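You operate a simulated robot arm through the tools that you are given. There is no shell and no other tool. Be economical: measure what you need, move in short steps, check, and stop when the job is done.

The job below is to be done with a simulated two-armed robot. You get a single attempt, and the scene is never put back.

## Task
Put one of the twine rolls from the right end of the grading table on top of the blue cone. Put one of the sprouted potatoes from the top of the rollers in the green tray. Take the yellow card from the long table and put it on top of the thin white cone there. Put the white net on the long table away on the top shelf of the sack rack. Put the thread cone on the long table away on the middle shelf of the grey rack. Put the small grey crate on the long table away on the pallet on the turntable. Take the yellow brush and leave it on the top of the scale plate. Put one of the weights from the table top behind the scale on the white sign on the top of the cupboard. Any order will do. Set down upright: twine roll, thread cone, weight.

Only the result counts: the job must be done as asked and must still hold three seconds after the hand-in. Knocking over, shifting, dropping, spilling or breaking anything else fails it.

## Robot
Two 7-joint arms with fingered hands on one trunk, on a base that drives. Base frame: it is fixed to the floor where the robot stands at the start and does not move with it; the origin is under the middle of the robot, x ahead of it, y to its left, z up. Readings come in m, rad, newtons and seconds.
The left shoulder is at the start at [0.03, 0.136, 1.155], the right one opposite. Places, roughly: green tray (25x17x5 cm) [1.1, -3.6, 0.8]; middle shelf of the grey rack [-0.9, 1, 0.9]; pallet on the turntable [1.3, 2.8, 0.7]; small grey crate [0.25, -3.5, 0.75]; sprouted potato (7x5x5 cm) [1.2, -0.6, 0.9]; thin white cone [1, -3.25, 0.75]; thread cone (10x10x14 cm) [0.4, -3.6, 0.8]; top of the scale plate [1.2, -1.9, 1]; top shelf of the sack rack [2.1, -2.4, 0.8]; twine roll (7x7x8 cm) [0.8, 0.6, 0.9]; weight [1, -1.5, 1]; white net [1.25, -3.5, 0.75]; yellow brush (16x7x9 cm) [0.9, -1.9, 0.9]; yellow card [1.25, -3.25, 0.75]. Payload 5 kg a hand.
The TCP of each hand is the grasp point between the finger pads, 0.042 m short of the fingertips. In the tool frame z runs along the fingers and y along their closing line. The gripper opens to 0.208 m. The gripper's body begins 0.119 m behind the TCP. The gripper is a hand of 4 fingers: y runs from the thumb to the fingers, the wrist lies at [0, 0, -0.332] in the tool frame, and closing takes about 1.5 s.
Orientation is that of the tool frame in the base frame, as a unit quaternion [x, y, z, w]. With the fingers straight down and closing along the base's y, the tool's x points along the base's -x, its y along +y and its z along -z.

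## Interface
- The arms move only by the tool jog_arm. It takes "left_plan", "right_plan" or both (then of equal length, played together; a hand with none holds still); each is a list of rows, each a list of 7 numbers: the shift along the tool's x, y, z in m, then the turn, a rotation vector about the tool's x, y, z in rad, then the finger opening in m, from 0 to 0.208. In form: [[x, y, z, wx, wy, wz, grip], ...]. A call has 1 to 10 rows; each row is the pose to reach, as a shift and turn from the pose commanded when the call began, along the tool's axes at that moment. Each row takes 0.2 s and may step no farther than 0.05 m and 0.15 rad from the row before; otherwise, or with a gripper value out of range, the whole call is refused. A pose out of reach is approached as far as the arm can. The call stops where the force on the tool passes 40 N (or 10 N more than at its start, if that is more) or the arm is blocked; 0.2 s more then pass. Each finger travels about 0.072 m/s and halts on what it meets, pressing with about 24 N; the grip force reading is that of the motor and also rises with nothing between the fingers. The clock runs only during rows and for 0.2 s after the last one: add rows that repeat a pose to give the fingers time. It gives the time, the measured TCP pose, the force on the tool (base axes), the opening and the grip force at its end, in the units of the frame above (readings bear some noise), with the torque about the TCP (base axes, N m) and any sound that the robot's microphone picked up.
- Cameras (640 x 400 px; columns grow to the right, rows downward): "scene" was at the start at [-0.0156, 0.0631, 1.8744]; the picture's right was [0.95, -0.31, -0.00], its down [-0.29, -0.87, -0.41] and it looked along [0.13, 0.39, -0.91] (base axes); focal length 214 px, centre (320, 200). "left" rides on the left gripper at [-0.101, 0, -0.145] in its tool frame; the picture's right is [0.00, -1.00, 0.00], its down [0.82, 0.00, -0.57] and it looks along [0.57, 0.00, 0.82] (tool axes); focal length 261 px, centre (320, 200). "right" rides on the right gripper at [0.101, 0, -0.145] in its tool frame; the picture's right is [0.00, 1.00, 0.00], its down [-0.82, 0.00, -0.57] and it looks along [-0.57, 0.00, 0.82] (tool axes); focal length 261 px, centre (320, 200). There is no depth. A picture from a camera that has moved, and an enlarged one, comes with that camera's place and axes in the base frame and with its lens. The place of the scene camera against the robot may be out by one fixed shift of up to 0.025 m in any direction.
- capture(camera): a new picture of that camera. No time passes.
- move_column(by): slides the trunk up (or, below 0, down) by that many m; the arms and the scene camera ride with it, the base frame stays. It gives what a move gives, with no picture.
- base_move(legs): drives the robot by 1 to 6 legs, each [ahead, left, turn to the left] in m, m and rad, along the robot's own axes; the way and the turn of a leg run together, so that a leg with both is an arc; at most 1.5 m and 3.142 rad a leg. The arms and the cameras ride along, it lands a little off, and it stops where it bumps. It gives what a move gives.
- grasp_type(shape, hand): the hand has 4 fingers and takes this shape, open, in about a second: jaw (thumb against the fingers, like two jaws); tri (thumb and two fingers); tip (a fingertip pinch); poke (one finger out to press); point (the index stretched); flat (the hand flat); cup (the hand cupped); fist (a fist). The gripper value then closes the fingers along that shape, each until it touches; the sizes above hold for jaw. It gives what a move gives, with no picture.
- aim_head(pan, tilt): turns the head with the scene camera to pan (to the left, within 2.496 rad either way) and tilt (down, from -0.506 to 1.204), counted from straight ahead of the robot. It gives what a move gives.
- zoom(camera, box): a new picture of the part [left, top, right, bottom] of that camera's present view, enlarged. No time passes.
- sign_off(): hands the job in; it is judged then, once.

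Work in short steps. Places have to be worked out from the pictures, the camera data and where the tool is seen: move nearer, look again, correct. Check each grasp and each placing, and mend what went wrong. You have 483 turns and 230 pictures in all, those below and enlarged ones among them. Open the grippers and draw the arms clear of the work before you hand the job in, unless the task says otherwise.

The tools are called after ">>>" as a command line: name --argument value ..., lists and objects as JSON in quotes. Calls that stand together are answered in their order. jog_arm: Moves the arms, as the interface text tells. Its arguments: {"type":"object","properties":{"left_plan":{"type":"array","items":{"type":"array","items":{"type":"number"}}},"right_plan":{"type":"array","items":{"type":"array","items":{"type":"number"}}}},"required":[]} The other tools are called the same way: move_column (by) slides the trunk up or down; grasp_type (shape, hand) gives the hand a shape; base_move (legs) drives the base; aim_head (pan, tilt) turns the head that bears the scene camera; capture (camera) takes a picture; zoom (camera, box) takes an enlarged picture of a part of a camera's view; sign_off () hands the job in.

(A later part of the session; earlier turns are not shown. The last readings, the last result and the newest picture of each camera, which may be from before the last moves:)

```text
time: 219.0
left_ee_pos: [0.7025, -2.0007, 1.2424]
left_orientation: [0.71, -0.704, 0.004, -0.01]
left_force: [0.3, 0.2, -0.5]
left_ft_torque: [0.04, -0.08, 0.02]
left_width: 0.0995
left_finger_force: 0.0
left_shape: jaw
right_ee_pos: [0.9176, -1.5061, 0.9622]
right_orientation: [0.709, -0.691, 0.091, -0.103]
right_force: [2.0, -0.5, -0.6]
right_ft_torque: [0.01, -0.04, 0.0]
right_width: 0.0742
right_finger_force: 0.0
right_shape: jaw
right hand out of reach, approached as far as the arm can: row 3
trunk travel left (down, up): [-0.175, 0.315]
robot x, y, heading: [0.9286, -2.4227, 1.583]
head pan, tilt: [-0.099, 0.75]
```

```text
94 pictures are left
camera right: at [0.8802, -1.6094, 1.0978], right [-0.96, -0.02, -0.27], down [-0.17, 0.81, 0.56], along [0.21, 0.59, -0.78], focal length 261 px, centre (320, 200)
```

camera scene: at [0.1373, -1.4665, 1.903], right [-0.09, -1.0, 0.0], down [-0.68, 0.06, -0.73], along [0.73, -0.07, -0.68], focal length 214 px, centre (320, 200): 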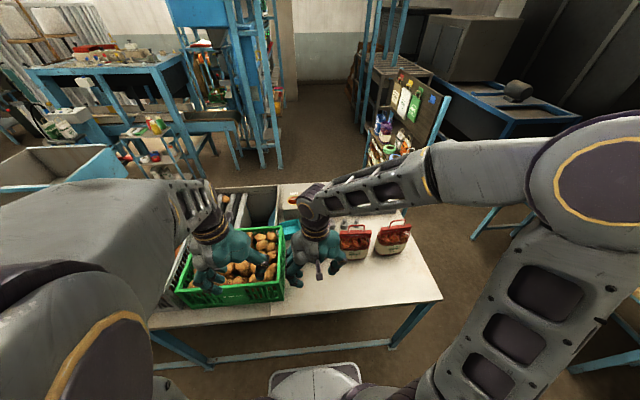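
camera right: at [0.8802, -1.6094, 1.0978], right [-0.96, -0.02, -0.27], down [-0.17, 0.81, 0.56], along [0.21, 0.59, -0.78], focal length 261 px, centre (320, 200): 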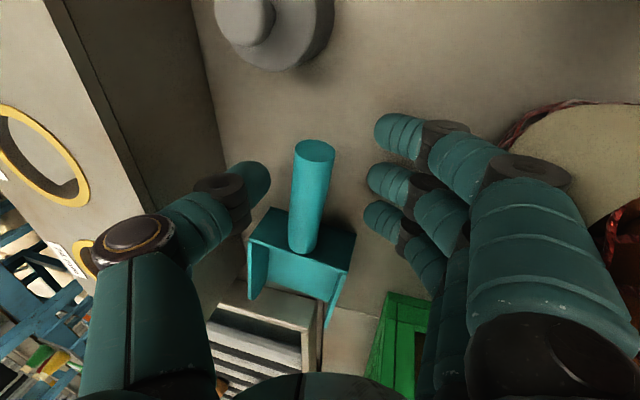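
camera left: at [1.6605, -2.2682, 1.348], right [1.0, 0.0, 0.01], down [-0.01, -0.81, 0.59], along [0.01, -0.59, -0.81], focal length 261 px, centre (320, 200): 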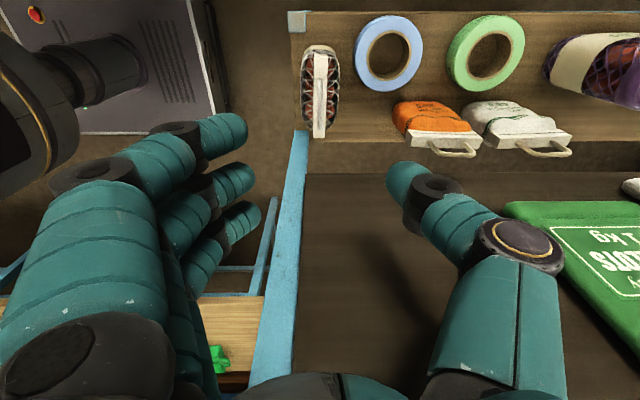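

Handle now deviates ~9° the other way. With pads level, I narrow to 0.05 and push the handle tip ≈1.7 cm toward +x.

>>> jog_arm --right_plan '[[0, 0, 0, 0, 0, 0, 0.05], [0, -0.008, 0.002, 0, 0, 0, 0.05], [0, -0.016, 0.005, 0, 0, 0, 0.05], [0, -0.023, 0.007, 0, 0, 0, 0.05], [0, -0.0287, 0.0088, 0, 0, 0, 0.05]]'

>>> capture --camera "right"

```text
time: 220.2
left_ee_pos: [0.704, -1.9999, 1.2433]
left_orientation: [0.71, -0.704, 0.003, -0.012]
left_force: [0.1, -0.5, 0.2]
left_ft_torque: [-0.01, -0.03, -0.01]
left_width: 0.0997
left_finger_force: 0.1
left_shape: jaw
right_ee_pos: [0.948, -1.5028, 0.9644]
right_orientation: [0.708, -0.692, 0.091, -0.104]
right_force: [0.3, -1.0, 0.1]
right_ft_torque: [0.05, -0.01, -0.01]
right_width: 0.0506
right_finger_force: 0.1
right_shape: jaw
trunk travel left (down, up): [-0.175, 0.315]
robot x, y, heading: [0.9259, -2.4154, 1.579]
head pan, tilt: [-0.099, 0.75]
```

```text
93 pictures are left
camera right: at [0.9115, -1.6057, 1.0995], right [-0.96, -0.02, -0.27], down [-0.17, 0.81, 0.56], along [0.21, 0.59, -0.78], focal length 261 px, centre (320, 200)
```

right: 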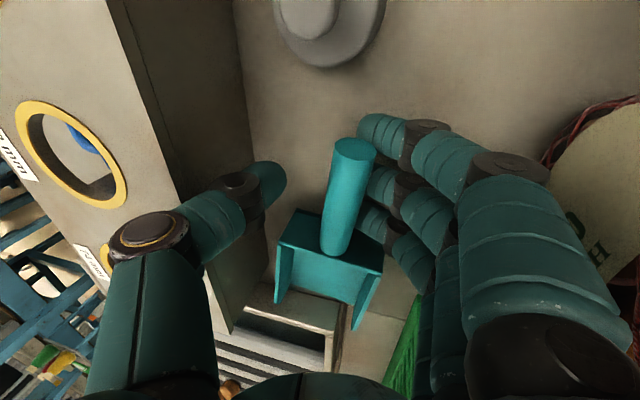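

Contact made; push a further 1.4 cm.

>>> jog_arm --right_plan '[[0, -0.007, 0.002, 0, 0, 0, 0.05], [0, -0.0135, 0.004, 0, 0, 0, 0.05]]'

>>> capture --camera "right"

```text
time: 220.8
left_ee_pos: [0.7022, -2.0011, 1.2423]
left_orientation: [0.71, -0.704, 0.004, -0.012]
left_force: [-0.7, 0.4, -0.4]
left_ft_torque: [-0.01, -0.03, -0.01]
left_width: 0.0997
left_finger_force: 0.1
left_shape: jaw
right_ee_pos: [0.9593, -1.501, 0.9642]
right_orientation: [0.709, -0.692, 0.089, -0.104]
right_force: [-9.8, -0.1, 6.6]
right_ft_torque: [0.0, -0.82, 0.03]
right_width: 0.0484
right_finger_force: 0.0
right_shape: jaw
trunk travel left (down, up): [-0.175, 0.315]
robot x, y, heading: [0.9302, -2.4163, 1.583]
head pan, tilt: [-0.099, 0.75]
```

```text
92 pictures are left
camera right: at [0.9225, -1.6052, 1.1008], right [-0.96, -0.02, -0.27], down [-0.17, 0.81, 0.56], along [0.21, 0.59, -0.78], focal length 261 px, centre (320, 200)
```

right: 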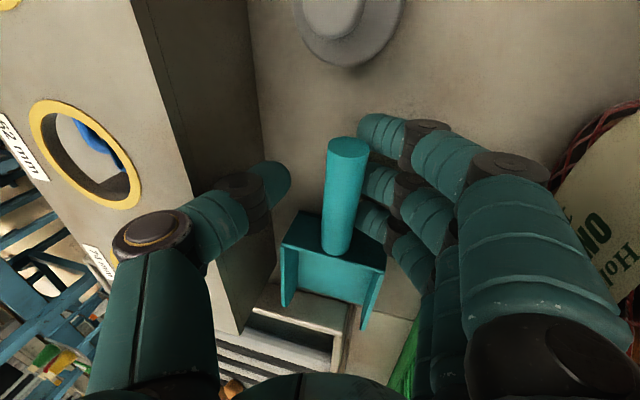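

The handle is close to its original line. I back off 1 cm toward -x, rise and look from above.

>>> jog_arm --right_plan '[[0, 0.009, -0.003, 0, 0, 0, 0.05], [0, 0.002, -0.03, 0, 0, 0, 0.05], [0, -0.01, -0.075, 0, 0, 0, 0.05], [0, -0.024, -0.12, -0.1, 0, 0, 0.06], [0, -0.036, -0.165, -0.2, 0, 0, 0.06], [0.02, -0.04, -0.18, -0.3, 0, 0, 0.06]]'

>>> capture --camera "right"

```text
time: 222.2
left_ee_pos: [0.704, -2.0012, 1.2442]
left_orientation: [0.71, -0.704, 0.003, -0.011]
left_force: [1.7, -1.0, 0.9]
left_ft_torque: [0.13, 0.21, 0.03]
left_width: 0.0995
left_finger_force: 0.0
left_shape: jaw
right_ee_pos: [0.9549, -1.5264, 1.1482]
right_orientation: [0.716, -0.698, -0.016, 0.005]
right_force: [0.1, -1.1, -0.2]
right_ft_torque: [0.19, 0.06, 0.05]
right_width: 0.0595
right_finger_force: 0.2
right_shape: jaw
trunk travel left (down, up): [-0.175, 0.315]
robot x, y, heading: [0.9281, -2.4195, 1.581]
head pan, tilt: [-0.099, 0.75]
```

```text
91 pictures are left
camera right: at [0.9605, -1.6293, 1.2906], right [-1.0, -0.02, 0.03], down [0.0, 0.81, 0.58], along [-0.04, 0.58, -0.81], focal length 261 px, centre (320, 200)
```

right: 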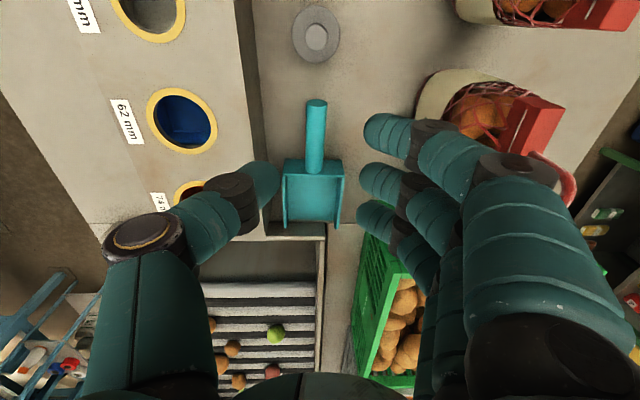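

The scoop is back straight at about its original place. Now I'll take the middle weight (farther from the scoop): move above it.

>>> jog_arm --right_plan '[[0.045, 0, 0, 0, 0, 0, 0.06], [0.09, 0, 0.01, 0, 0, 0, 0.06], [0.13, 0, 0.03, 0, 0, 0, 0.06], [0.165, 0, 0.06, 0, 0, 0, 0.06], [0.165, 0, 0.08, 0, 0, 0, 0.06]]'

>>> capture --camera "right"

```text
time: 223.4
left_ee_pos: [0.7018, -1.9993, 1.2428]
left_orientation: [0.71, -0.704, 0.004, -0.011]
left_force: [-0.2, 1.1, -0.7]
left_ft_torque: [-0.1, 0.02, -0.03]
left_width: 0.0997
left_finger_force: 0.0
left_shape: jaw
right_ee_pos: [0.9547, -1.6853, 1.0626]
right_orientation: [0.716, -0.698, -0.014, 0.003]
right_force: [-0.3, -0.2, 0.2]
right_ft_torque: [-0.12, -0.02, 0.02]
right_width: 0.0594
right_finger_force: 0.0
right_shape: jaw
trunk travel left (down, up): [-0.175, 0.315]
robot x, y, heading: [0.9295, -2.4188, 1.582]
head pan, tilt: [-0.099, 0.75]
```

```text
90 pictures are left
camera right: at [0.9609, -1.7882, 1.2053], right [-1.0, -0.02, 0.03], down [0.0, 0.81, 0.58], along [-0.03, 0.58, -0.81], focal length 261 px, centre (320, 200)
```

right: 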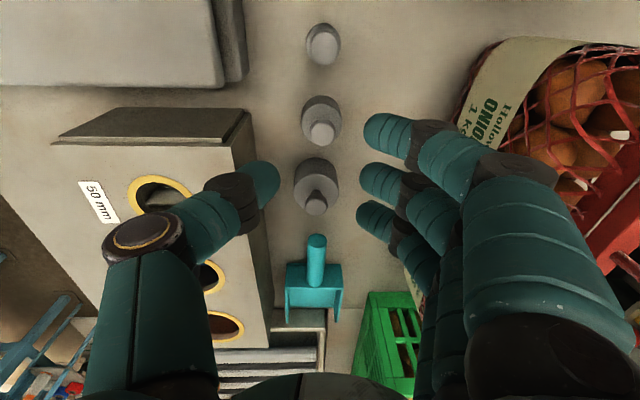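

Middle knob at (0.951,-1.690). I lean 0.25 rad and descend to z≈0.975.

>>> jog_arm --right_plan '[[0.003, 0.006, 0.02, 0.12, 0, 0, 0.06], [0.005, 0.0137, 0.04, 0.25, 0, 0, 0.06], [0.005, 0.0137, 0.07, 0.25, 0, 0, 0.06], [0.005, 0.0137, 0.087, 0.25, 0, 0, 0.06]]'

>>> capture --camera "right"

```text
time: 224.4
left_ee_pos: [0.7019, -2.0002, 1.2421]
left_orientation: [0.71, -0.704, 0.004, -0.012]
left_force: [-0.6, 0.1, -0.2]
left_ft_torque: [0.0, -0.09, 0.01]
left_width: 0.0997
left_finger_force: 0.0
left_shape: jaw
right_ee_pos: [0.938, -1.6914, 0.9775]
right_orientation: [0.711, -0.694, 0.073, -0.086]
right_force: [-1.4, -0.4, 0.5]
right_ft_torque: [-0.03, -0.02, -0.04]
right_width: 0.0598
right_finger_force: 0.0
right_shape: jaw
trunk travel left (down, up): [-0.175, 0.315]
robot x, y, heading: [0.9283, -2.4213, 1.582]
head pan, tilt: [-0.099, 0.75]
```

```text
89 pictures are left
camera right: at [0.9077, -1.7952, 1.1155], right [-0.97, -0.02, -0.22], down [-0.15, 0.81, 0.57], along [0.17, 0.59, -0.79], focal length 261 px, centre (320, 200)
```

right: 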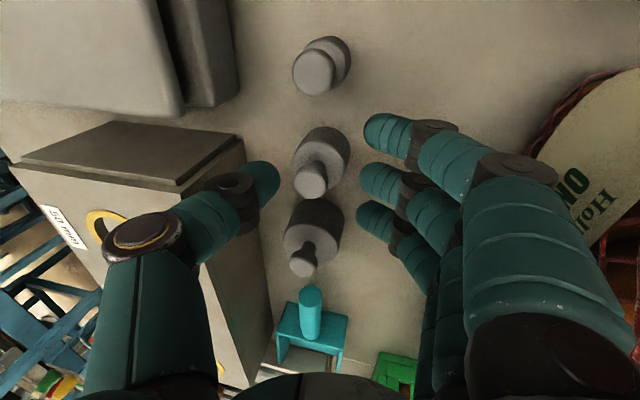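

The ring finger would sweep over the large weight. I rise and switch to the "tip" shape to pinch with only thumb and index.

>>> jog_arm --right_plan '[[0, -0.009, -0.035, 0, 0, 0, 0.08], [0, -0.02, -0.08, 0, 0, 0, 0.1], [0, -0.03, -0.12, 0, 0, 0, 0.1]]'

>>> grasp_type --hand "right" --shape "tip"

>>> capture --camera "right"

```text
time: 225.2
left_ee_pos: [0.704, -2.0004, 1.2424]
left_orientation: [0.71, -0.704, 0.002, -0.012]
left_force: [0.7, -0.9, -0.3]
left_ft_torque: [0.06, 0.03, -0.03]
left_width: 0.0995
left_finger_force: 0.1
left_shape: jaw
right_ee_pos: [0.9405, -1.6977, 1.1028]
right_orientation: [0.711, -0.694, 0.074, -0.085]
right_force: [0.7, -1.1, -0.8]
right_ft_torque: [0.11, -0.02, 0.05]
right_width: 0.0992
right_finger_force: 0.1
right_shape: jaw
trunk travel left (down, up): [-0.175, 0.315]
robot x, y, heading: [0.932, -2.421, 1.583]
head pan, tilt: [-0.099, 0.75]
```

```text
time: 226.1
left_ee_pos: [0.7036, -2.0001, 1.2429]
left_orientation: [0.71, -0.704, 0.003, -0.012]
left_force: [-0.2, -0.1, -0.6]
left_ft_torque: [0.02, 0.02, 0.02]
left_width: 0.0995
left_finger_force: 0.1
left_shape: jaw
right_ee_pos: [0.9418, -1.6951, 1.1016]
right_orientation: [0.711, -0.694, 0.073, -0.086]
right_force: [0.9, -0.7, 1.4]
right_ft_torque: [0.08, 0.21, -0.03]
right_width: 0.2079
right_finger_force: 0.1
right_shape: tip
trunk travel left (down, up): [-0.175, 0.315]
robot x, y, heading: [0.9315, -2.4166, 1.577]
head pan, tilt: [-0.099, 0.75]
```

```text
88 pictures are left
camera right: at [0.9116, -1.7986, 1.2398], right [-0.97, -0.02, -0.22], down [-0.14, 0.81, 0.57], along [0.17, 0.59, -0.79], focal length 261 px, centre (320, 200)
```

right: 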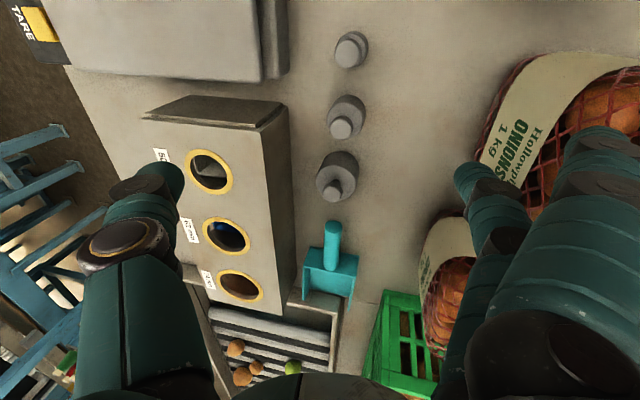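

Tip shape leaves a single finger opposing the thumb. I narrow to 0.06 and look.

>>> jog_arm --right_plan '[[0, 0, 0, 0, 0, 0, 0.15], [0, 0, 0, 0, 0, 0, 0.1], [0, 0, 0, 0, 0, 0, 0.06], [0, 0, 0, 0, 0, 0, 0.06], [0, 0, 0, 0, 0, 0, 0.06], [0, 0, 0, 0, 0, 0, 0.06]]'

>>> capture --camera "right"

```text
time: 227.5
left_ee_pos: [0.7039, -2.0002, 1.2429]
left_orientation: [0.71, -0.704, 0.003, -0.011]
left_force: [-0.5, -0.3, 1.2]
left_ft_torque: [0.0, -0.04, -0.02]
left_width: 0.0995
left_finger_force: 0.0
left_shape: jaw
right_ee_pos: [0.9414, -1.6952, 1.1024]
right_orientation: [0.711, -0.694, 0.072, -0.086]
right_force: [2.0, 0.5, 1.7]
right_ft_torque: [-0.02, 0.25, 0.01]
right_width: 0.0607
right_finger_force: 0.0
right_shape: tip
trunk travel left (down, up): [-0.175, 0.315]
robot x, y, heading: [0.9299, -2.4193, 1.579]
head pan, tilt: [-0.099, 0.75]
```

```text
87 pictures are left
camera right: at [0.9112, -1.7986, 1.24], right [-0.97, -0.02, -0.22], down [-0.15, 0.81, 0.57], along [0.17, 0.59, -0.79], focal length 261 px, centre (320, 200)
```

right: 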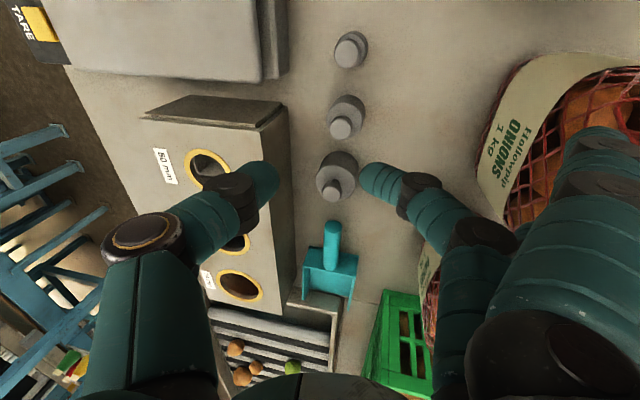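

Good pinch geometry. Descend back to the middle weight's knob.

>>> jog_arm --right_plan '[[-0.003, 0.01, 0.04, 0, 0, 0, 0.06], [-0.004, 0.021, 0.08, 0, 0, 0, 0.06], [-0.004, 0.03, 0.11, 0, 0, 0, 0.06], [-0.004, 0.033, 0.122, 0, 0, 0, 0.06]]'

>>> capture --camera "right"

```text
time: 227.8
left_ee_pos: [0.7034, -2.0004, 1.2429]
left_orientation: [0.71, -0.704, 0.003, -0.012]
left_force: [-1.0, 1.4, -0.7]
left_ft_torque: [-0.13, -0.09, -0.02]
left_width: 0.0994
left_finger_force: 0.1
left_shape: jaw
right_ee_pos: [0.9398, -1.6892, 1.093]
right_orientation: [0.711, -0.695, 0.068, -0.088]
right_force: [8.0, -1.8, 19.0]
right_ft_torque: [0.16, 3.42, 0.43]
right_width: 0.0602
right_finger_force: 0.1
right_shape: tip
trunk travel left (down, up): [-0.175, 0.315]
robot x, y, heading: [0.9277, -2.4205, 1.583]
head pan, tilt: [-0.099, 0.75]
stopped in row 1 (right hand): the force on the tool passed its limit (the readings are from after the stop); the commanded pose is now the measured one
```

```text
86 pictures are left
camera right: at [0.9115, -1.7945, 1.2304], right [-0.98, -0.02, -0.22], down [-0.14, 0.8, 0.58], along [0.17, 0.6, -0.79], focal length 261 px, centre (320, 200)
```

right: 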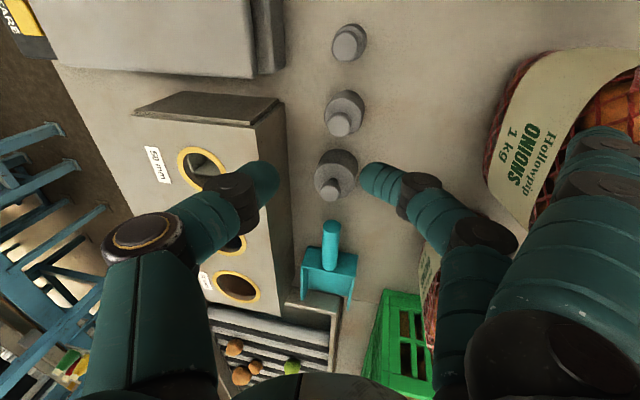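

The other fingers, stretched out in "tip" shape, met a net bag's handle. I rise at once, return to "jaw", and check the bag.

>>> jog_arm --right_plan '[[0, -0.008, -0.035, 0, 0, 0, 0.06], [0, -0.018, -0.075, 0, 0, 0, 0.06]]'

>>> grasp_type --hand "right" --shape "jaw"

>>> jog_arm --right_plan '[[0, 0, 0, 0, 0, 0, 0.15], [0, 0, 0, 0, 0, 0, 0.1], [0, 0, 0, 0, 0, 0, 0.06], [0, 0, 0, 0, 0, 0, 0.06], [0, 0, 0, 0, 0, 0, 0.06]]'

>>> capture --camera "scene"

```text
time: 228.4
left_ee_pos: [0.7037, -2.0008, 1.2441]
left_orientation: [0.71, -0.704, 0.003, -0.012]
left_force: [0.5, -0.5, 0.4]
left_ft_torque: [0.02, 0.02, 0.02]
left_width: 0.0996
left_finger_force: 0.0
left_shape: jaw
right_ee_pos: [0.9412, -1.6935, 1.1674]
right_orientation: [0.712, -0.694, 0.07, -0.087]
right_force: [-0.1, -0.3, -0.1]
right_ft_torque: [0.09, 0.0, 0.05]
right_width: 0.0607
right_finger_force: 0.1
right_shape: tip
trunk travel left (down, up): [-0.175, 0.315]
robot x, y, heading: [0.9296, -2.42, 1.578]
head pan, tilt: [-0.099, 0.75]
```

```text
time: 229.3
left_ee_pos: [0.7029, -2.0003, 1.2423]
left_orientation: [0.71, -0.704, 0.003, -0.012]
left_force: [0.8, 0.0, 0.4]
left_ft_torque: [0.01, 0.02, -0.02]
left_width: 0.0996
left_finger_force: 0.0
left_shape: jaw
right_ee_pos: [0.9414, -1.6924, 1.168]
right_orientation: [0.712, -0.694, 0.069, -0.087]
right_force: [-0.1, 0.5, 0.0]
right_ft_torque: [-0.02, 0.03, 0.02]
right_width: 0.2082
right_finger_force: 0.1
right_shape: jaw
trunk travel left (down, up): [-0.175, 0.315]
robot x, y, heading: [0.9295, -2.4159, 1.58]
head pan, tilt: [-0.099, 0.75]
```

```text
time: 230.5
left_ee_pos: [0.7024, -2.0, 1.2417]
left_orientation: [0.71, -0.704, 0.003, -0.012]
left_force: [0.9, 0.3, 1.0]
left_ft_torque: [-0.05, 0.0, -0.04]
left_width: 0.0996
left_finger_force: 0.1
left_shape: jaw
right_ee_pos: [0.9411, -1.6921, 1.1676]
right_orientation: [0.711, -0.694, 0.069, -0.087]
right_force: [-0.5, -0.5, 0.5]
right_ft_torque: [0.0, -0.01, -0.02]
right_width: 0.0605
right_finger_force: 0.0
right_shape: jaw
trunk travel left (down, up): [-0.175, 0.315]
robot x, y, heading: [0.9275, -2.4168, 1.581]
head pan, tilt: [-0.099, 0.75]
```

```text
85 pictures are left
camera scene: at [0.9319, -2.3597, 1.9031], right [1.0, -0.09, 0.0], down [-0.06, -0.68, -0.73], along [0.06, 0.73, -0.68], focal length 214 px, centre (320, 200)
```

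scene: 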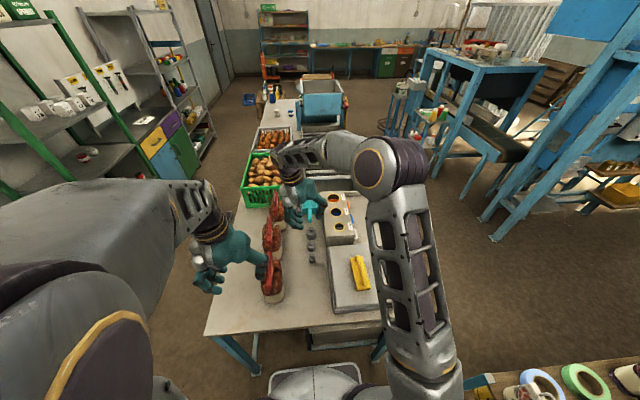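

Bags stand. Now descend with the jaw at y≈-1.696 onto the middle weight's knob.

>>> jog_arm --right_plan '[[0.004, 0.011, 0.045, 0, 0, 0, 0.06], [0.004, 0.022, 0.09, 0, 0, 0, 0.06], [0.004, 0.033, 0.135, 0, 0, 0, 0.06], [0.004, 0.042, 0.17, 0, 0, 0, 0.06], [0.004, 0.044, 0.178, 0, 0, 0, 0.06]]'

>>> capture --camera "right"

```text
time: 231.7
left_ee_pos: [0.7024, -2.0002, 1.2426]
left_orientation: [0.71, -0.704, 0.003, -0.012]
left_force: [-0.3, -0.7, -0.3]
left_ft_torque: [0.01, -0.01, -0.03]
left_width: 0.0996
left_finger_force: 0.0
left_shape: jaw
right_ee_pos: [0.9368, -1.6924, 0.9841]
right_orientation: [0.711, -0.694, 0.069, -0.087]
right_force: [-0.1, -0.2, 0.5]
right_ft_torque: [0.01, 0.0, 0.0]
right_width: 0.0603
right_finger_force: 0.0
right_shape: jaw
trunk travel left (down, up): [-0.175, 0.315]
robot x, y, heading: [0.929, -2.422, 1.58]
head pan, tilt: [-0.099, 0.75]
```

```text
84 pictures are left
camera right: at [0.9082, -1.7969, 1.1217], right [-0.98, -0.02, -0.22], down [-0.14, 0.8, 0.58], along [0.17, 0.59, -0.79], focal length 261 px, centre (320, 200)
```

right: 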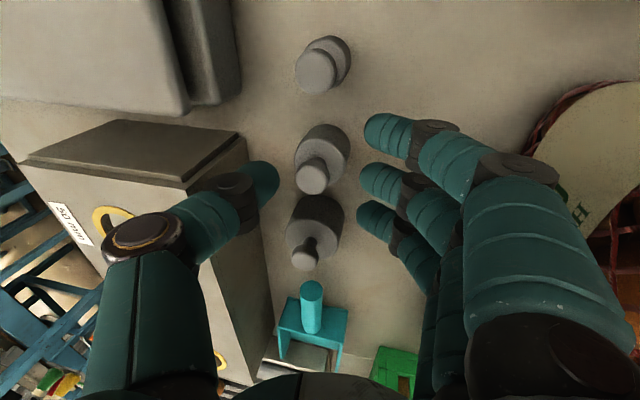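

At body-top level the large weight is just clear of the ring finger. I shift 7 mm (-y) and close on the knob.

>>> jog_arm --right_plan '[[0.007, 0, 0, 0, 0, 0, 0.06], [0.007, 0, 0, 0, 0, 0, 0.04], [0.007, 0, 0, 0, 0, 0, 0.025], [0.007, 0, 0, 0, 0, 0, 0.012], [0.007, 0, 0, 0, 0, 0, 0.012]]'

>>> capture --camera "right"

```text
time: 232.9
left_ee_pos: [0.7038, -2.0006, 1.243]
left_orientation: [0.71, -0.704, 0.003, -0.012]
left_force: [0.6, -0.3, 0.2]
left_ft_torque: [0.04, 0.02, -0.01]
left_width: 0.0994
left_finger_force: 0.1
left_shape: jaw
right_ee_pos: [0.9374, -1.6996, 0.9845]
right_orientation: [0.711, -0.695, 0.07, -0.087]
right_force: [2.2, -1.0, 9.4]
right_ft_torque: [-0.02, 0.07, 0.03]
right_width: 0.0067
right_finger_force: 22.9
right_shape: jaw
trunk travel left (down, up): [-0.175, 0.315]
robot x, y, heading: [0.9302, -2.4184, 1.579]
head pan, tilt: [-0.099, 0.75]
```

```text
83 pictures are left
camera right: at [0.9085, -1.8042, 1.1226], right [-0.98, -0.02, -0.22], down [-0.14, 0.8, 0.58], along [0.17, 0.59, -0.79], focal length 261 px, centre (320, 200)
```

right: 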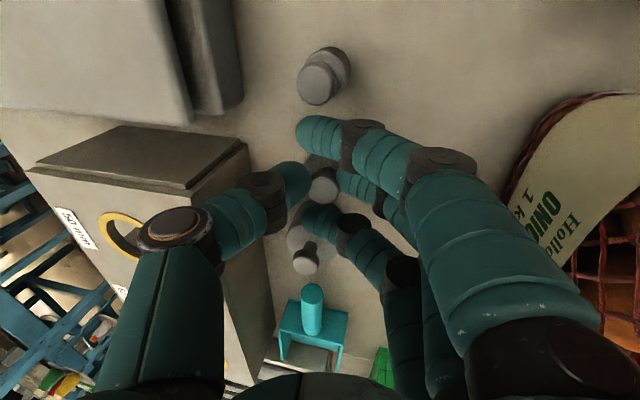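

Knob gripped; large weight unmoved. Lift vertically with a tighter command.

>>> jog_arm --right_plan '[[0, -0.002, -0.01, 0, 0, 0, 0.0], [0, -0.006, -0.03, 0, 0, 0, 0.0], [0, -0.014, -0.065, 0, 0, 0, 0.0], [0, -0.023, -0.105, 0, 0, 0, 0.0]]'

>>> capture --camera "right"

```text
time: 233.9
left_ee_pos: [0.7035, -2.0002, 1.244]
left_orientation: [0.711, -0.704, 0.003, -0.012]
left_force: [0.2, -0.6, 0.6]
left_ft_torque: [0.1, 0.03, 0.03]
left_width: 0.0995
left_finger_force: 0.0
left_shape: jaw
right_ee_pos: [0.9365, -1.7028, 1.0922]
right_orientation: [0.712, -0.694, 0.07, -0.086]
right_force: [-0.3, -2.6, -5.0]
right_ft_torque: [0.07, 0.03, 0.03]
right_width: 0.0035
right_finger_force: 23.9
right_shape: jaw
trunk travel left (down, up): [-0.175, 0.315]
robot x, y, heading: [0.9267, -2.416, 1.58]
head pan, tilt: [-0.099, 0.75]
```

```text
82 pictures are left
camera right: at [0.9072, -1.8077, 1.2287], right [-0.98, -0.02, -0.22], down [-0.14, 0.81, 0.58], along [0.17, 0.59, -0.79], focal length 261 px, centre (320, 200)
```

right: 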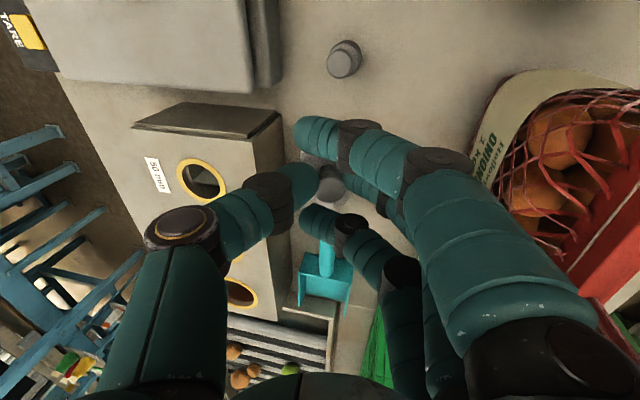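

Weight is held (≈0.5 kg). I raise further and retract the right arm.

>>> jog_arm --right_plan '[[0.01, -0.01, -0.042, 0, 0, 0, 0.0], [0.02, -0.02, -0.084, 0, 0, 0, 0.0], [0.04, -0.028, -0.12, 0, 0, 0, 0.0], [0.08, -0.03, -0.13, 0, 0, 0, 0.0], [0.125, -0.03, -0.13, 0, 0, 0, 0.0], [0.17, -0.03, -0.13, 0, 0, 0, 0.0], [0.215, -0.03, -0.13, 0, 0, 0, 0.0], [0.26, -0.03, -0.13, 0, 0, 0, 0.0], [0.3, -0.03, -0.13, 0, 0, 0, 0.0]]'

>>> base_move --legs '[[-0.3, 0, 0], [0, 0.4, 0]]'

>>> capture --camera "right"

```text
time: 235.9
left_ee_pos: [0.7026, -2.0009, 1.2444]
left_orientation: [0.71, -0.704, 0.004, -0.012]
left_force: [-0.1, -0.4, 1.0]
left_ft_torque: [0.1, 0.06, 0.0]
left_width: 0.0993
left_finger_force: 0.0
left_shape: jaw
right_ee_pos: [0.9455, -2.007, 1.2189]
right_orientation: [0.711, -0.694, 0.07, -0.088]
right_force: [-0.3, 0.3, -4.6]
right_ft_torque: [0.15, 0.08, 0.06]
right_width: 0.0035
right_finger_force: 23.9
right_shape: jaw
trunk travel left (down, up): [-0.175, 0.315]
robot x, y, heading: [0.9281, -2.4184, 1.58]
head pan, tilt: [-0.099, 0.75]
```

```text
time: 240.1
left_ee_pos: [0.3085, -2.3032, 1.2422]
left_orientation: [0.71, -0.704, 0.003, -0.013]
left_force: [0.0, 0.8, -0.3]
left_ft_torque: [0.03, -0.07, 0.0]
left_width: 0.0995
left_finger_force: 0.0
left_shape: jaw
right_ee_pos: [0.5504, -2.3091, 1.2184]
right_orientation: [0.711, -0.694, 0.069, -0.087]
right_force: [-0.1, 0.2, -4.8]
right_ft_torque: [0.0, -0.01, -0.01]
right_width: 0.0033
right_finger_force: 24.2
right_shape: jaw
trunk travel left (down, up): [-0.175, 0.315]
robot x, y, heading: [0.5347, -2.7213, 1.584]
head pan, tilt: [-0.099, 0.75]
```

```text
81 pictures are left
camera right: at [0.5213, -2.414, 1.3554], right [-0.98, -0.02, -0.22], down [-0.14, 0.8, 0.58], along [0.17, 0.59, -0.79], focal length 261 px, centre (320, 200)
```

right: 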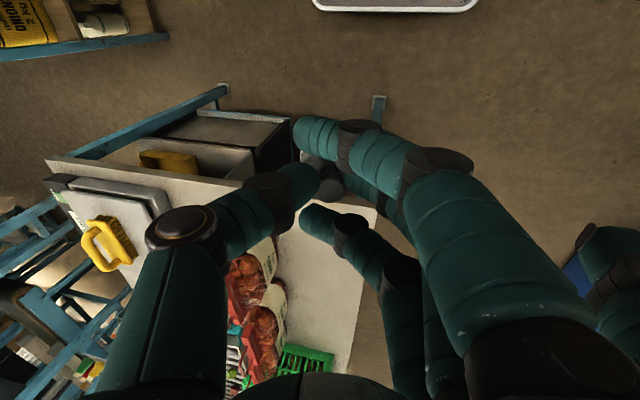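

Weight still held. I turn to face the long table and align for the thread cone.

>>> base_move --legs '[[0, 0, -3.142], [0, -0.25, 0]]'

>>> aim_head --pan 0.0 --tilt 0.75

>>> capture --camera "scene"

```text
refused: -3.142 is not a number from -3.14159 to 3.14159
```

```text
time: 240.7
left_ee_pos: [0.3085, -2.3048, 1.2418]
left_orientation: [0.711, -0.704, 0.004, -0.011]
left_force: [-0.2, -1.3, 0.1]
left_ft_torque: [0.02, 0.0, -0.02]
left_width: 0.0997
left_finger_force: 0.0
left_shape: jaw
right_ee_pos: [0.5515, -2.3109, 1.2173]
right_orientation: [0.712, -0.694, 0.07, -0.087]
right_force: [0.1, 0.6, -4.4]
right_ft_torque: [0.0, 0.01, 0.02]
right_width: 0.003
right_finger_force: 24.1
right_shape: jaw
trunk travel left (down, up): [-0.175, 0.315]
robot x, y, heading: [0.5332, -2.7245, 1.586]
head pan, tilt: [0.0, 0.75]
```

```text
80 pictures are left
camera scene: at [0.5305, -2.664, 1.9031], right [1.0, 0.01, 0.0], down [0.01, -0.68, -0.73], along [-0.01, 0.73, -0.68], focal length 214 px, centre (320, 200)
```

scene: 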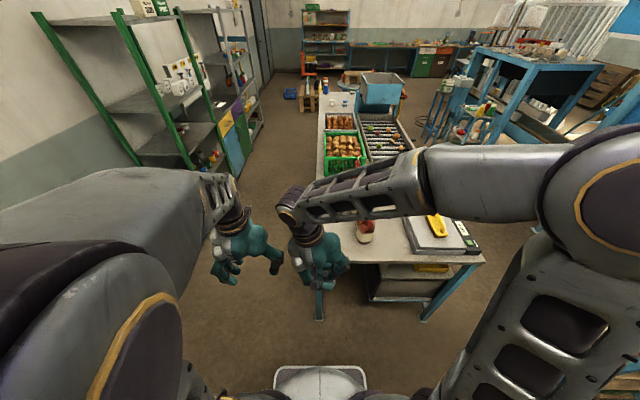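

Turn in two legs.

>>> base_move --legs '[[0, 0, -1.58], [0, 0, -1.576], [0, -0.25, 0]]'

>>> capture --camera "scene"

```text
time: 250.3
left_ee_pos: [0.4971, -3.1437, 1.2421]
left_orientation: [0.716, 0.698, -0.011, -0.004]
left_force: [0.3, 0.5, 0.2]
left_ft_torque: [0.01, -0.13, 0.01]
left_width: 0.0994
left_finger_force: 0.1
left_shape: jaw
right_ee_pos: [0.2545, -3.1312, 1.2193]
right_orientation: [0.706, 0.7, -0.085, -0.07]
right_force: [-0.5, -0.9, -4.7]
right_ft_torque: [-0.02, -0.15, -0.02]
right_width: 0.003
right_finger_force: 23.5
right_shape: jaw
trunk travel left (down, up): [-0.175, 0.315]
robot x, y, heading: [0.2858, -2.7188, -1.589]
head pan, tilt: [0.0, 0.75]
```

```text
79 pictures are left
camera scene: at [0.2775, -2.7653, 1.9031], right [-1.0, 0.02, 0.0], down [0.02, 0.68, -0.73], along [-0.02, -0.73, -0.68], focal length 214 px, centre (320, 200)
```

scene: 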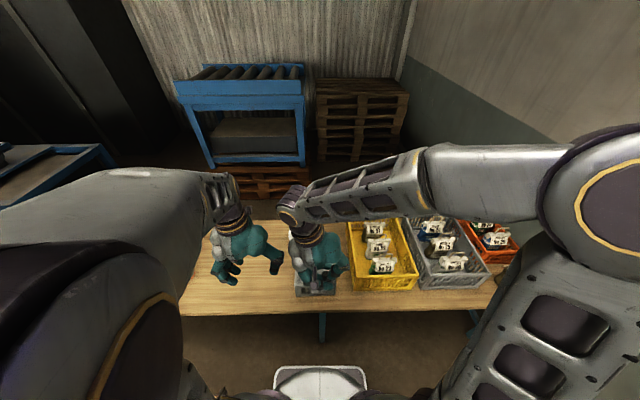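

I extend the left hand toward the thread cone (~(0.42,-3.6)) and look.

>>> jog_arm --left_plan '[[-0.045, -0.008, 0, 0, 0, 0, 0.12], [-0.09, -0.016, 0.01, 0, 0, 0, 0.13], [-0.135, -0.025, 0.02, 0, 0, 0, 0.14], [-0.18, -0.034, 0.03, 0, 0, 0, 0.15], [-0.225, -0.042, 0.04, 0, 0, 0, 0.15], [-0.27, -0.05, 0.05, 0, 0, 0, 0.15], [-0.315, -0.058, 0.06, 0, 0, 0, 0.15], [-0.356, -0.067, 0.07, 0, 0, 0, 0.15]]'

>>> capture --camera "left"

>>> zoom --camera "scene" --box '[220, 190, 380, 310]'

```text
time: 252.1
left_ee_pos: [0.4213, -3.501, 1.1748]
left_orientation: [0.715, 0.699, -0.011, -0.004]
left_force: [0.9, -1.0, -0.3]
left_ft_torque: [0.16, 0.02, 0.01]
left_width: 0.1494
left_finger_force: 0.0
left_shape: jaw
right_ee_pos: [0.2569, -3.1348, 1.2172]
right_orientation: [0.705, 0.7, -0.085, -0.072]
right_force: [-0.4, -0.7, -5.7]
right_ft_torque: [0.14, -0.04, -0.02]
right_width: 0.0028
right_finger_force: 23.7
right_shape: jaw
trunk travel left (down, up): [-0.175, 0.315]
robot x, y, heading: [0.2861, -2.7198, -1.588]
head pan, tilt: [0.0, 0.75]
```

```text
78 pictures are left
camera left: at [0.4219, -3.6015, 1.3219], right [-1.0, 0.02, 0.02], down [0.03, 0.83, 0.56], along [-0.01, 0.56, -0.83], focal length 261 px, centre (320, 200)
```

left: 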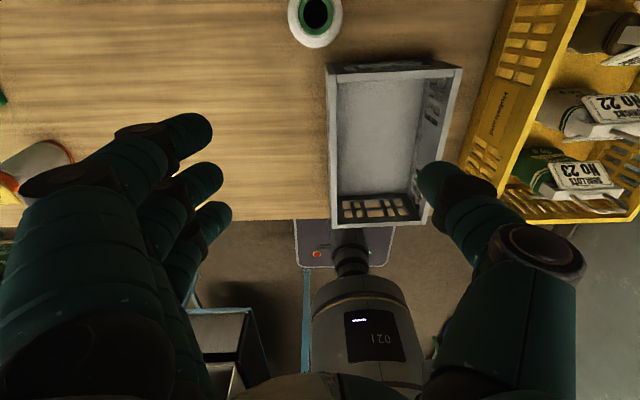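

```text
3.33 times, centred on (300, 250) of scene
camera zoom: at [0.2791, -2.7683, 1.9029], right [-1.0, 0.02, 0.0], down [0.01, 0.68, -0.73], along [-0.02, -0.73, -0.68], focal length 715 px, centre (387, 33)
```

zoom: 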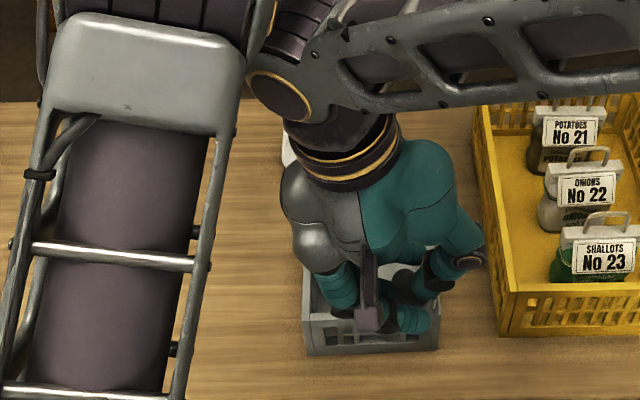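

Cone at about (0.416,-3.612), just behind the crate. I move over it and lower to z≈1.03.

>>> jog_arm --left_plan '[[-0.04, -0.002, 0.02, 0, 0, 0, 0.16], [-0.08, -0.004, 0.04, 0, 0, 0, 0.16], [-0.112, -0.005, 0.07, 0, 0, 0, 0.16], [-0.112, -0.005, 0.11, 0, 0, 0, 0.16], [-0.112, -0.005, 0.14, 0, 0, 0, 0.16]]'

>>> capture --camera "left"

```text
time: 253.3
left_ee_pos: [0.4118, -3.6122, 1.0378]
left_orientation: [0.715, 0.699, -0.012, -0.004]
left_force: [-0.1, -0.8, 0.1]
left_ft_torque: [0.09, 0.03, -0.04]
left_width: 0.1596
left_finger_force: 0.1
left_shape: jaw
right_ee_pos: [0.2572, -3.1337, 1.2189]
right_orientation: [0.706, 0.699, -0.086, -0.069]
right_force: [1.0, -0.5, -4.9]
right_ft_torque: [0.11, 0.03, 0.0]
right_width: 0.0028
right_finger_force: 24.1
right_shape: jaw
trunk travel left (down, up): [-0.175, 0.315]
robot x, y, heading: [0.2849, -2.7175, -1.599]
head pan, tilt: [0.0, 0.75]
```

```text
76 pictures are left
camera left: at [0.4119, -3.7132, 1.1834], right [-1.0, 0.02, 0.02], down [0.03, 0.83, 0.56], along [-0.01, 0.56, -0.83], focal length 261 px, centre (320, 200)
```

left: 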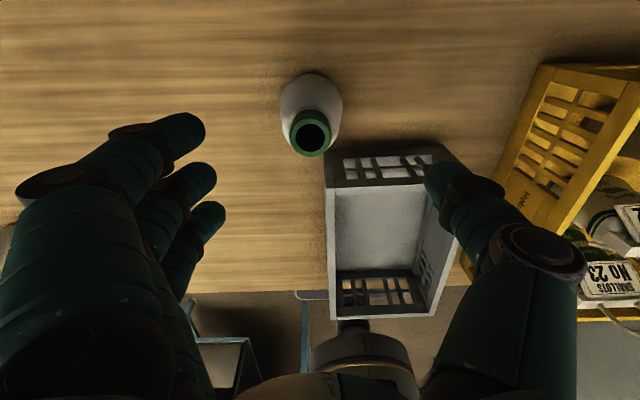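

Cone centre (0.417,-3.614). Descend with 0.13 opening to z≈0.86, then close.

>>> jog_arm --left_plan '[[-0.003, 0.006, 0.03, 0, 0, 0, 0.13], [-0.003, 0.006, 0.07, 0, 0, 0, 0.13], [-0.003, 0.006, 0.11, 0, 0, 0, 0.13], [-0.003, 0.006, 0.15, 0, 0, 0, 0.13], [-0.003, 0.006, 0.178, 0, 0, 0, 0.13]]'

>>> capture --camera "left"

```text
time: 254.5
left_ee_pos: [0.4121, -3.6198, 0.8619]
left_orientation: [0.716, 0.698, -0.011, -0.004]
left_force: [1.1, -1.1, 1.2]
left_ft_torque: [0.1, 0.01, -0.02]
left_width: 0.1304
left_finger_force: 0.1
left_shape: jaw
right_ee_pos: [0.2569, -3.132, 1.2181]
right_orientation: [0.706, 0.7, -0.085, -0.072]
right_force: [0.4, -0.4, -4.8]
right_ft_torque: [0.04, -0.03, 0.02]
right_width: 0.0034
right_finger_force: 24.3
right_shape: jaw
trunk travel left (down, up): [-0.175, 0.315]
robot x, y, heading: [0.2868, -2.7184, -1.59]
head pan, tilt: [0.0, 0.75]
```

```text
75 pictures are left
camera left: at [0.4133, -3.7189, 1.0077], right [-1.0, 0.02, 0.02], down [0.03, 0.83, 0.56], along [-0.01, 0.56, -0.83], focal length 261 px, centre (320, 200)
```

left: 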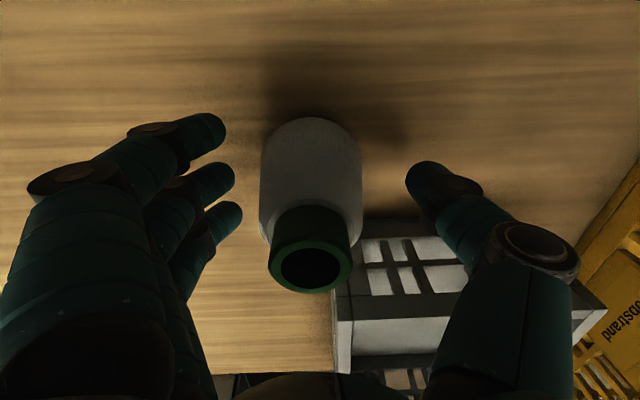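

Close on the cone.

>>> jog_arm --left_plan '[[0, 0.004, 0, 0, 0, 0, 0.11], [0, 0.004, 0, 0, 0, 0, 0.08], [0, 0.004, 0, 0, 0, 0, 0.06], [0, 0.004, 0, 0, 0, 0, 0.05], [0, 0.004, 0, 0, 0, 0, 0.05], [0, 0.004, 0, 0, 0, 0, 0.05]]'

>>> jog_arm --left_plan '[[0, 0, -0.015, 0, 0, 0, 0.05], [0, 0, -0.05, 0, 0, 0, 0.05], [0, 0, -0.09, 0, 0, 0, 0.05], [0, 0, -0.135, 0, 0, 0, 0.05]]'

>>> capture --camera "left"

```text
time: 255.9
left_ee_pos: [0.4164, -3.6191, 0.8606]
left_orientation: [0.715, 0.699, -0.011, -0.004]
left_force: [0.5, -0.9, -0.6]
left_ft_torque: [-0.01, -0.04, -0.01]
left_width: 0.0591
left_finger_force: 24.1
left_shape: jaw
right_ee_pos: [0.2555, -3.131, 1.2175]
right_orientation: [0.706, 0.7, -0.085, -0.071]
right_force: [-0.3, 0.5, -4.7]
right_ft_torque: [0.01, -0.05, 0.0]
right_width: 0.0028
right_finger_force: 24.3
right_shape: jaw
trunk travel left (down, up): [-0.175, 0.315]
robot x, y, heading: [0.2831, -2.7205, -1.593]
head pan, tilt: [0.0, 0.75]
```

```text
time: 256.9
left_ee_pos: [0.4199, -3.6162, 0.9971]
left_orientation: [0.715, 0.699, -0.011, -0.004]
left_force: [1.2, 2.4, -3.7]
left_ft_torque: [-0.2, -0.05, 0.01]
left_width: 0.0589
left_finger_force: 23.9
left_shape: jaw
right_ee_pos: [0.2559, -3.1299, 1.218]
right_orientation: [0.706, 0.7, -0.086, -0.071]
right_force: [-0.6, 1.4, -4.6]
right_ft_torque: [-0.06, -0.05, 0.05]
right_width: 0.0029
right_finger_force: 23.6
right_shape: jaw
trunk travel left (down, up): [-0.175, 0.315]
robot x, y, heading: [0.2864, -2.7163, -1.593]
head pan, tilt: [0.0, 0.75]
```

```text
74 pictures are left
camera left: at [0.4195, -3.7153, 1.1432], right [-1.0, 0.02, 0.02], down [0.03, 0.83, 0.56], along [-0.01, 0.56, -0.83], focal length 261 px, centre (320, 200)
```

left: 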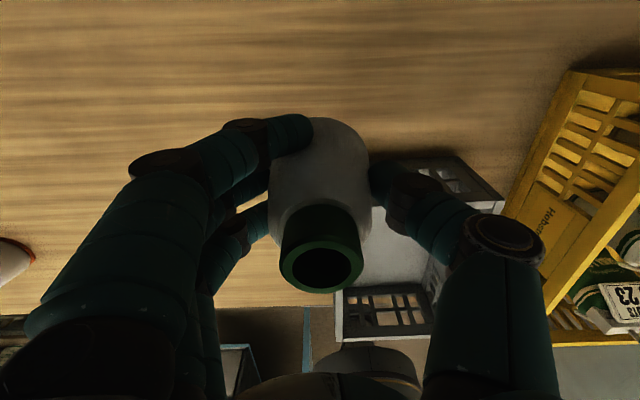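

Cone held upright. Raise and retract, then drive north to the cupboard/rack area.

>>> jog_arm --left_plan '[[0, 0, -0.045, 0, 0, 0, 0.05], [0, 0, -0.09, 0, 0, 0, 0.05], [0, 0, -0.135, 0, 0, 0, 0.05], [0.02, 0, -0.175, 0, 0, 0, 0.05], [0.06, 0, -0.2, 0, 0, 0, 0.05], [0.105, 0, -0.2, 0, 0, 0, 0.05], [0.15, 0, -0.2, 0, 0, 0, 0.05], [0.195, 0, -0.2, 0, 0, 0, 0.05], [0.24, 0, -0.2, 0, 0, 0, 0.05], [0.285, 0, -0.2, 0, 0, 0, 0.05]]'

>>> base_move --legs '[[0.0, -0.35, 0], [0, 0, 1.57], [0, 0, 1.59]]'

>>> capture --camera "scene"

```text
time: 259.1
left_ee_pos: [0.4313, -3.3257, 1.1935]
left_orientation: [0.716, 0.698, -0.014, -0.003]
left_force: [-0.2, 2.7, -0.5]
left_ft_torque: [-0.15, 0.03, 0.02]
left_width: 0.0588
left_finger_force: 23.9
left_shape: jaw
right_ee_pos: [0.256, -3.1284, 1.2196]
right_orientation: [0.705, 0.7, -0.086, -0.07]
right_force: [1.2, 1.5, -4.6]
right_ft_torque: [-0.1, -0.07, -0.01]
right_width: 0.0032
right_finger_force: 23.9
right_shape: jaw
trunk travel left (down, up): [-0.175, 0.315]
robot x, y, heading: [0.2859, -2.7193, -1.595]
head pan, tilt: [0.0, 0.75]
```

```text
time: 269.0
left_ee_pos: [-0.2109, -2.101, 1.1931]
left_orientation: [-0.701, 0.714, -0.004, 0.012]
left_force: [-0.7, -0.3, -2.4]
left_ft_torque: [0.02, -0.01, 0.0]
left_width: 0.0586
left_finger_force: 24.1
left_shape: jaw
right_ee_pos: [-0.0351, -2.2965, 1.2175]
right_orientation: [0.703, -0.702, 0.071, -0.085]
right_force: [0.2, 0.4, -5.1]
right_ft_torque: [-0.01, 0.01, 0.03]
right_width: 0.0028
right_finger_force: 24.0
right_shape: jaw
trunk travel left (down, up): [-0.175, 0.315]
robot x, y, heading: [-0.0622, -2.7104, 1.56]
head pan, tilt: [0.0, 0.75]
```

```text
73 pictures are left
camera scene: at [-0.0664, -2.6506, 1.9031], right [1.0, -0.01, 0.0], down [-0.01, -0.68, -0.73], along [0.01, 0.73, -0.68], focal length 214 px, centre (320, 200)
```

scene: 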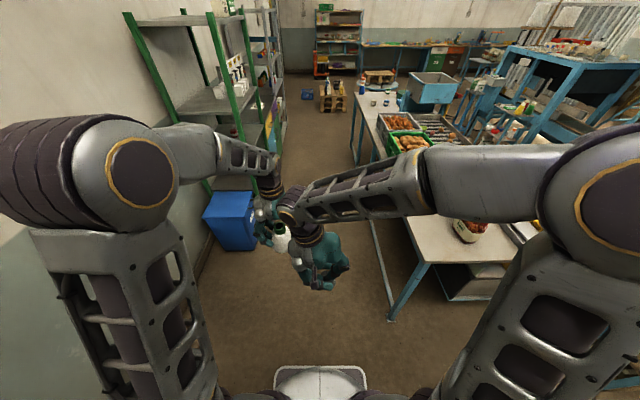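

Path ahead is clear. Drive north 2.4 m and look.

>>> base_move --legs '[[1.3, 0, 0.01], [1.2, 0, 0]]'

>>> aim_head --pan 0.9 --tilt 0.6

>>> capture --camera "scene"

```text
time: 281.3
left_ee_pos: [-0.2144, 0.4076, 1.1918]
left_orientation: [0.707, -0.707, 0.004, -0.011]
left_force: [-0.2, 1.2, -1.5]
left_ft_torque: [-0.04, 0.02, 0.03]
left_width: 0.0586
left_finger_force: 23.7
left_shape: jaw
right_ee_pos: [-0.0361, 0.2145, 1.2171]
right_orientation: [0.708, -0.697, 0.07, -0.086]
right_force: [-0.1, 0.2, -4.4]
right_ft_torque: [-0.08, 0.01, 0.0]
right_width: 0.0026
right_finger_force: 23.7
right_shape: jaw
trunk travel left (down, up): [-0.175, 0.315]
robot x, y, heading: [-0.0563, -0.1977, 1.568]
head pan, tilt: [0.0, 0.75]
```

```text
time: 282.5
left_ee_pos: [-0.2148, 0.4071, 1.1922]
left_orientation: [-0.707, 0.707, -0.004, 0.012]
left_force: [0.3, 0.4, -2.5]
left_ft_torque: [0.02, 0.01, -0.01]
left_width: 0.0584
left_finger_force: 24.0
left_shape: jaw
right_ee_pos: [-0.0346, 0.2155, 1.2181]
right_orientation: [0.708, -0.697, 0.07, -0.087]
right_force: [0.1, 0.8, -5.7]
right_ft_torque: [-0.03, 0.04, 0.02]
right_width: 0.0028
right_finger_force: 23.9
right_shape: jaw
trunk travel left (down, up): [-0.175, 0.315]
robot x, y, heading: [-0.0553, -0.1979, 1.566]
head pan, tilt: [0.901, 0.6]
```

```text
72 pictures are left
camera scene: at [-0.1291, -0.1671, 1.916], right [0.62, 0.78, 0.0], down [0.44, -0.35, -0.82], along [-0.65, 0.51, -0.57], focal length 214 px, centre (320, 200)
```

scene: 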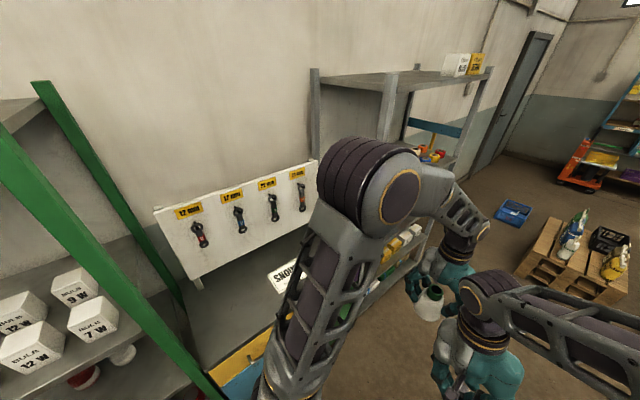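

Sign on the cupboard top is around (-0.88, 0.155). I drive a bit further north and turn to face it (-x).

>>> base_move --legs '[[0.35, 0, 0], [0, 0, 1.575]]'

>>> aim_head --pan 0.0 --tilt 0.7

>>> capture --camera "scene"

>>> capture --camera "right"

```text
time: 286.7
left_ee_pos: [-0.5579, 0.5084, 1.1934]
left_orientation: [0.902, -0.431, 0.002, -0.015]
left_force: [1.0, -0.5, -2.7]
left_ft_torque: [0.01, 0.06, -0.05]
left_width: 0.0583
left_finger_force: 24.2
left_shape: jaw
right_ee_pos: [-0.3122, 0.471, 1.2179]
right_orientation: [0.907, -0.406, 0.034, -0.106]
right_force: [-0.8, 0.5, 0.0]
right_ft_torque: [0.03, -0.06, -0.04]
right_width: 0.0006
right_finger_force: 23.9
right_shape: jaw
trunk travel left (down, up): [-0.175, 0.315]
robot x, y, heading: [-0.0579, 0.145, 2.289]
head pan, tilt: [0.901, 0.6]
stopped in leg 2: the force on the tool passed its limit (the readings are from after the stop); the commanded pose is now the measured one
```

```text
time: 287.9
left_ee_pos: [-0.5587, 0.5092, 1.1932]
left_orientation: [0.902, -0.432, 0.002, -0.016]
left_force: [2.1, 0.8, -3.2]
left_ft_torque: [-0.1, 0.32, -0.19]
left_width: 0.0582
left_finger_force: 24.0
left_shape: jaw
right_ee_pos: [-0.3123, 0.4714, 1.2173]
right_orientation: [0.907, -0.406, 0.034, -0.106]
right_force: [0.3, -0.6, -0.4]
right_ft_torque: [-0.02, 0.0, 0.01]
right_width: 0.0006
right_finger_force: 24.0
right_shape: jaw
trunk travel left (down, up): [-0.175, 0.315]
robot x, y, heading: [-0.0578, 0.1424, 2.284]
head pan, tilt: [0.0, 0.7]
```

```text
71 pictures are left
camera scene: at [-0.0969, 0.1944, 1.9073], right [0.75, 0.66, 0.0], down [0.42, -0.49, -0.76], along [-0.5, 0.58, -0.64], focal length 214 px, centre (320, 200)
```

scene: 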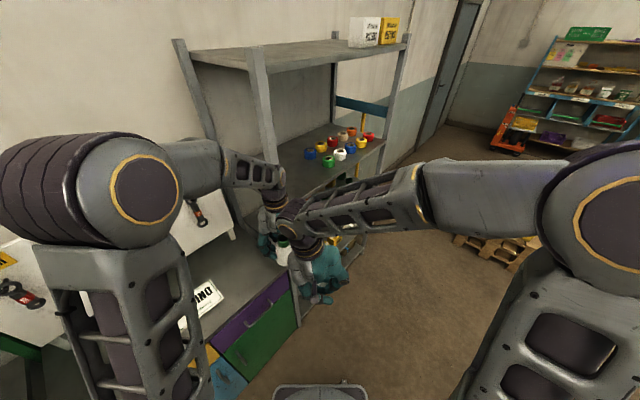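

```text
70 pictures are left
camera right: at [-0.2664, 0.373, 1.3552], right [-0.73, -0.65, -0.22], down [-0.63, 0.52, 0.58], along [-0.26, 0.56, -0.79], focal length 261 px, centre (320, 200)
```

right: 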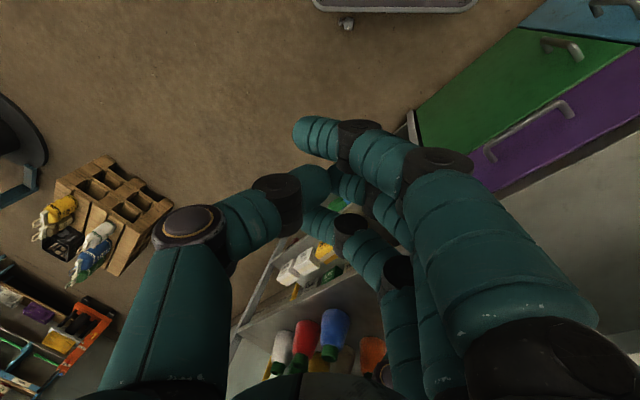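

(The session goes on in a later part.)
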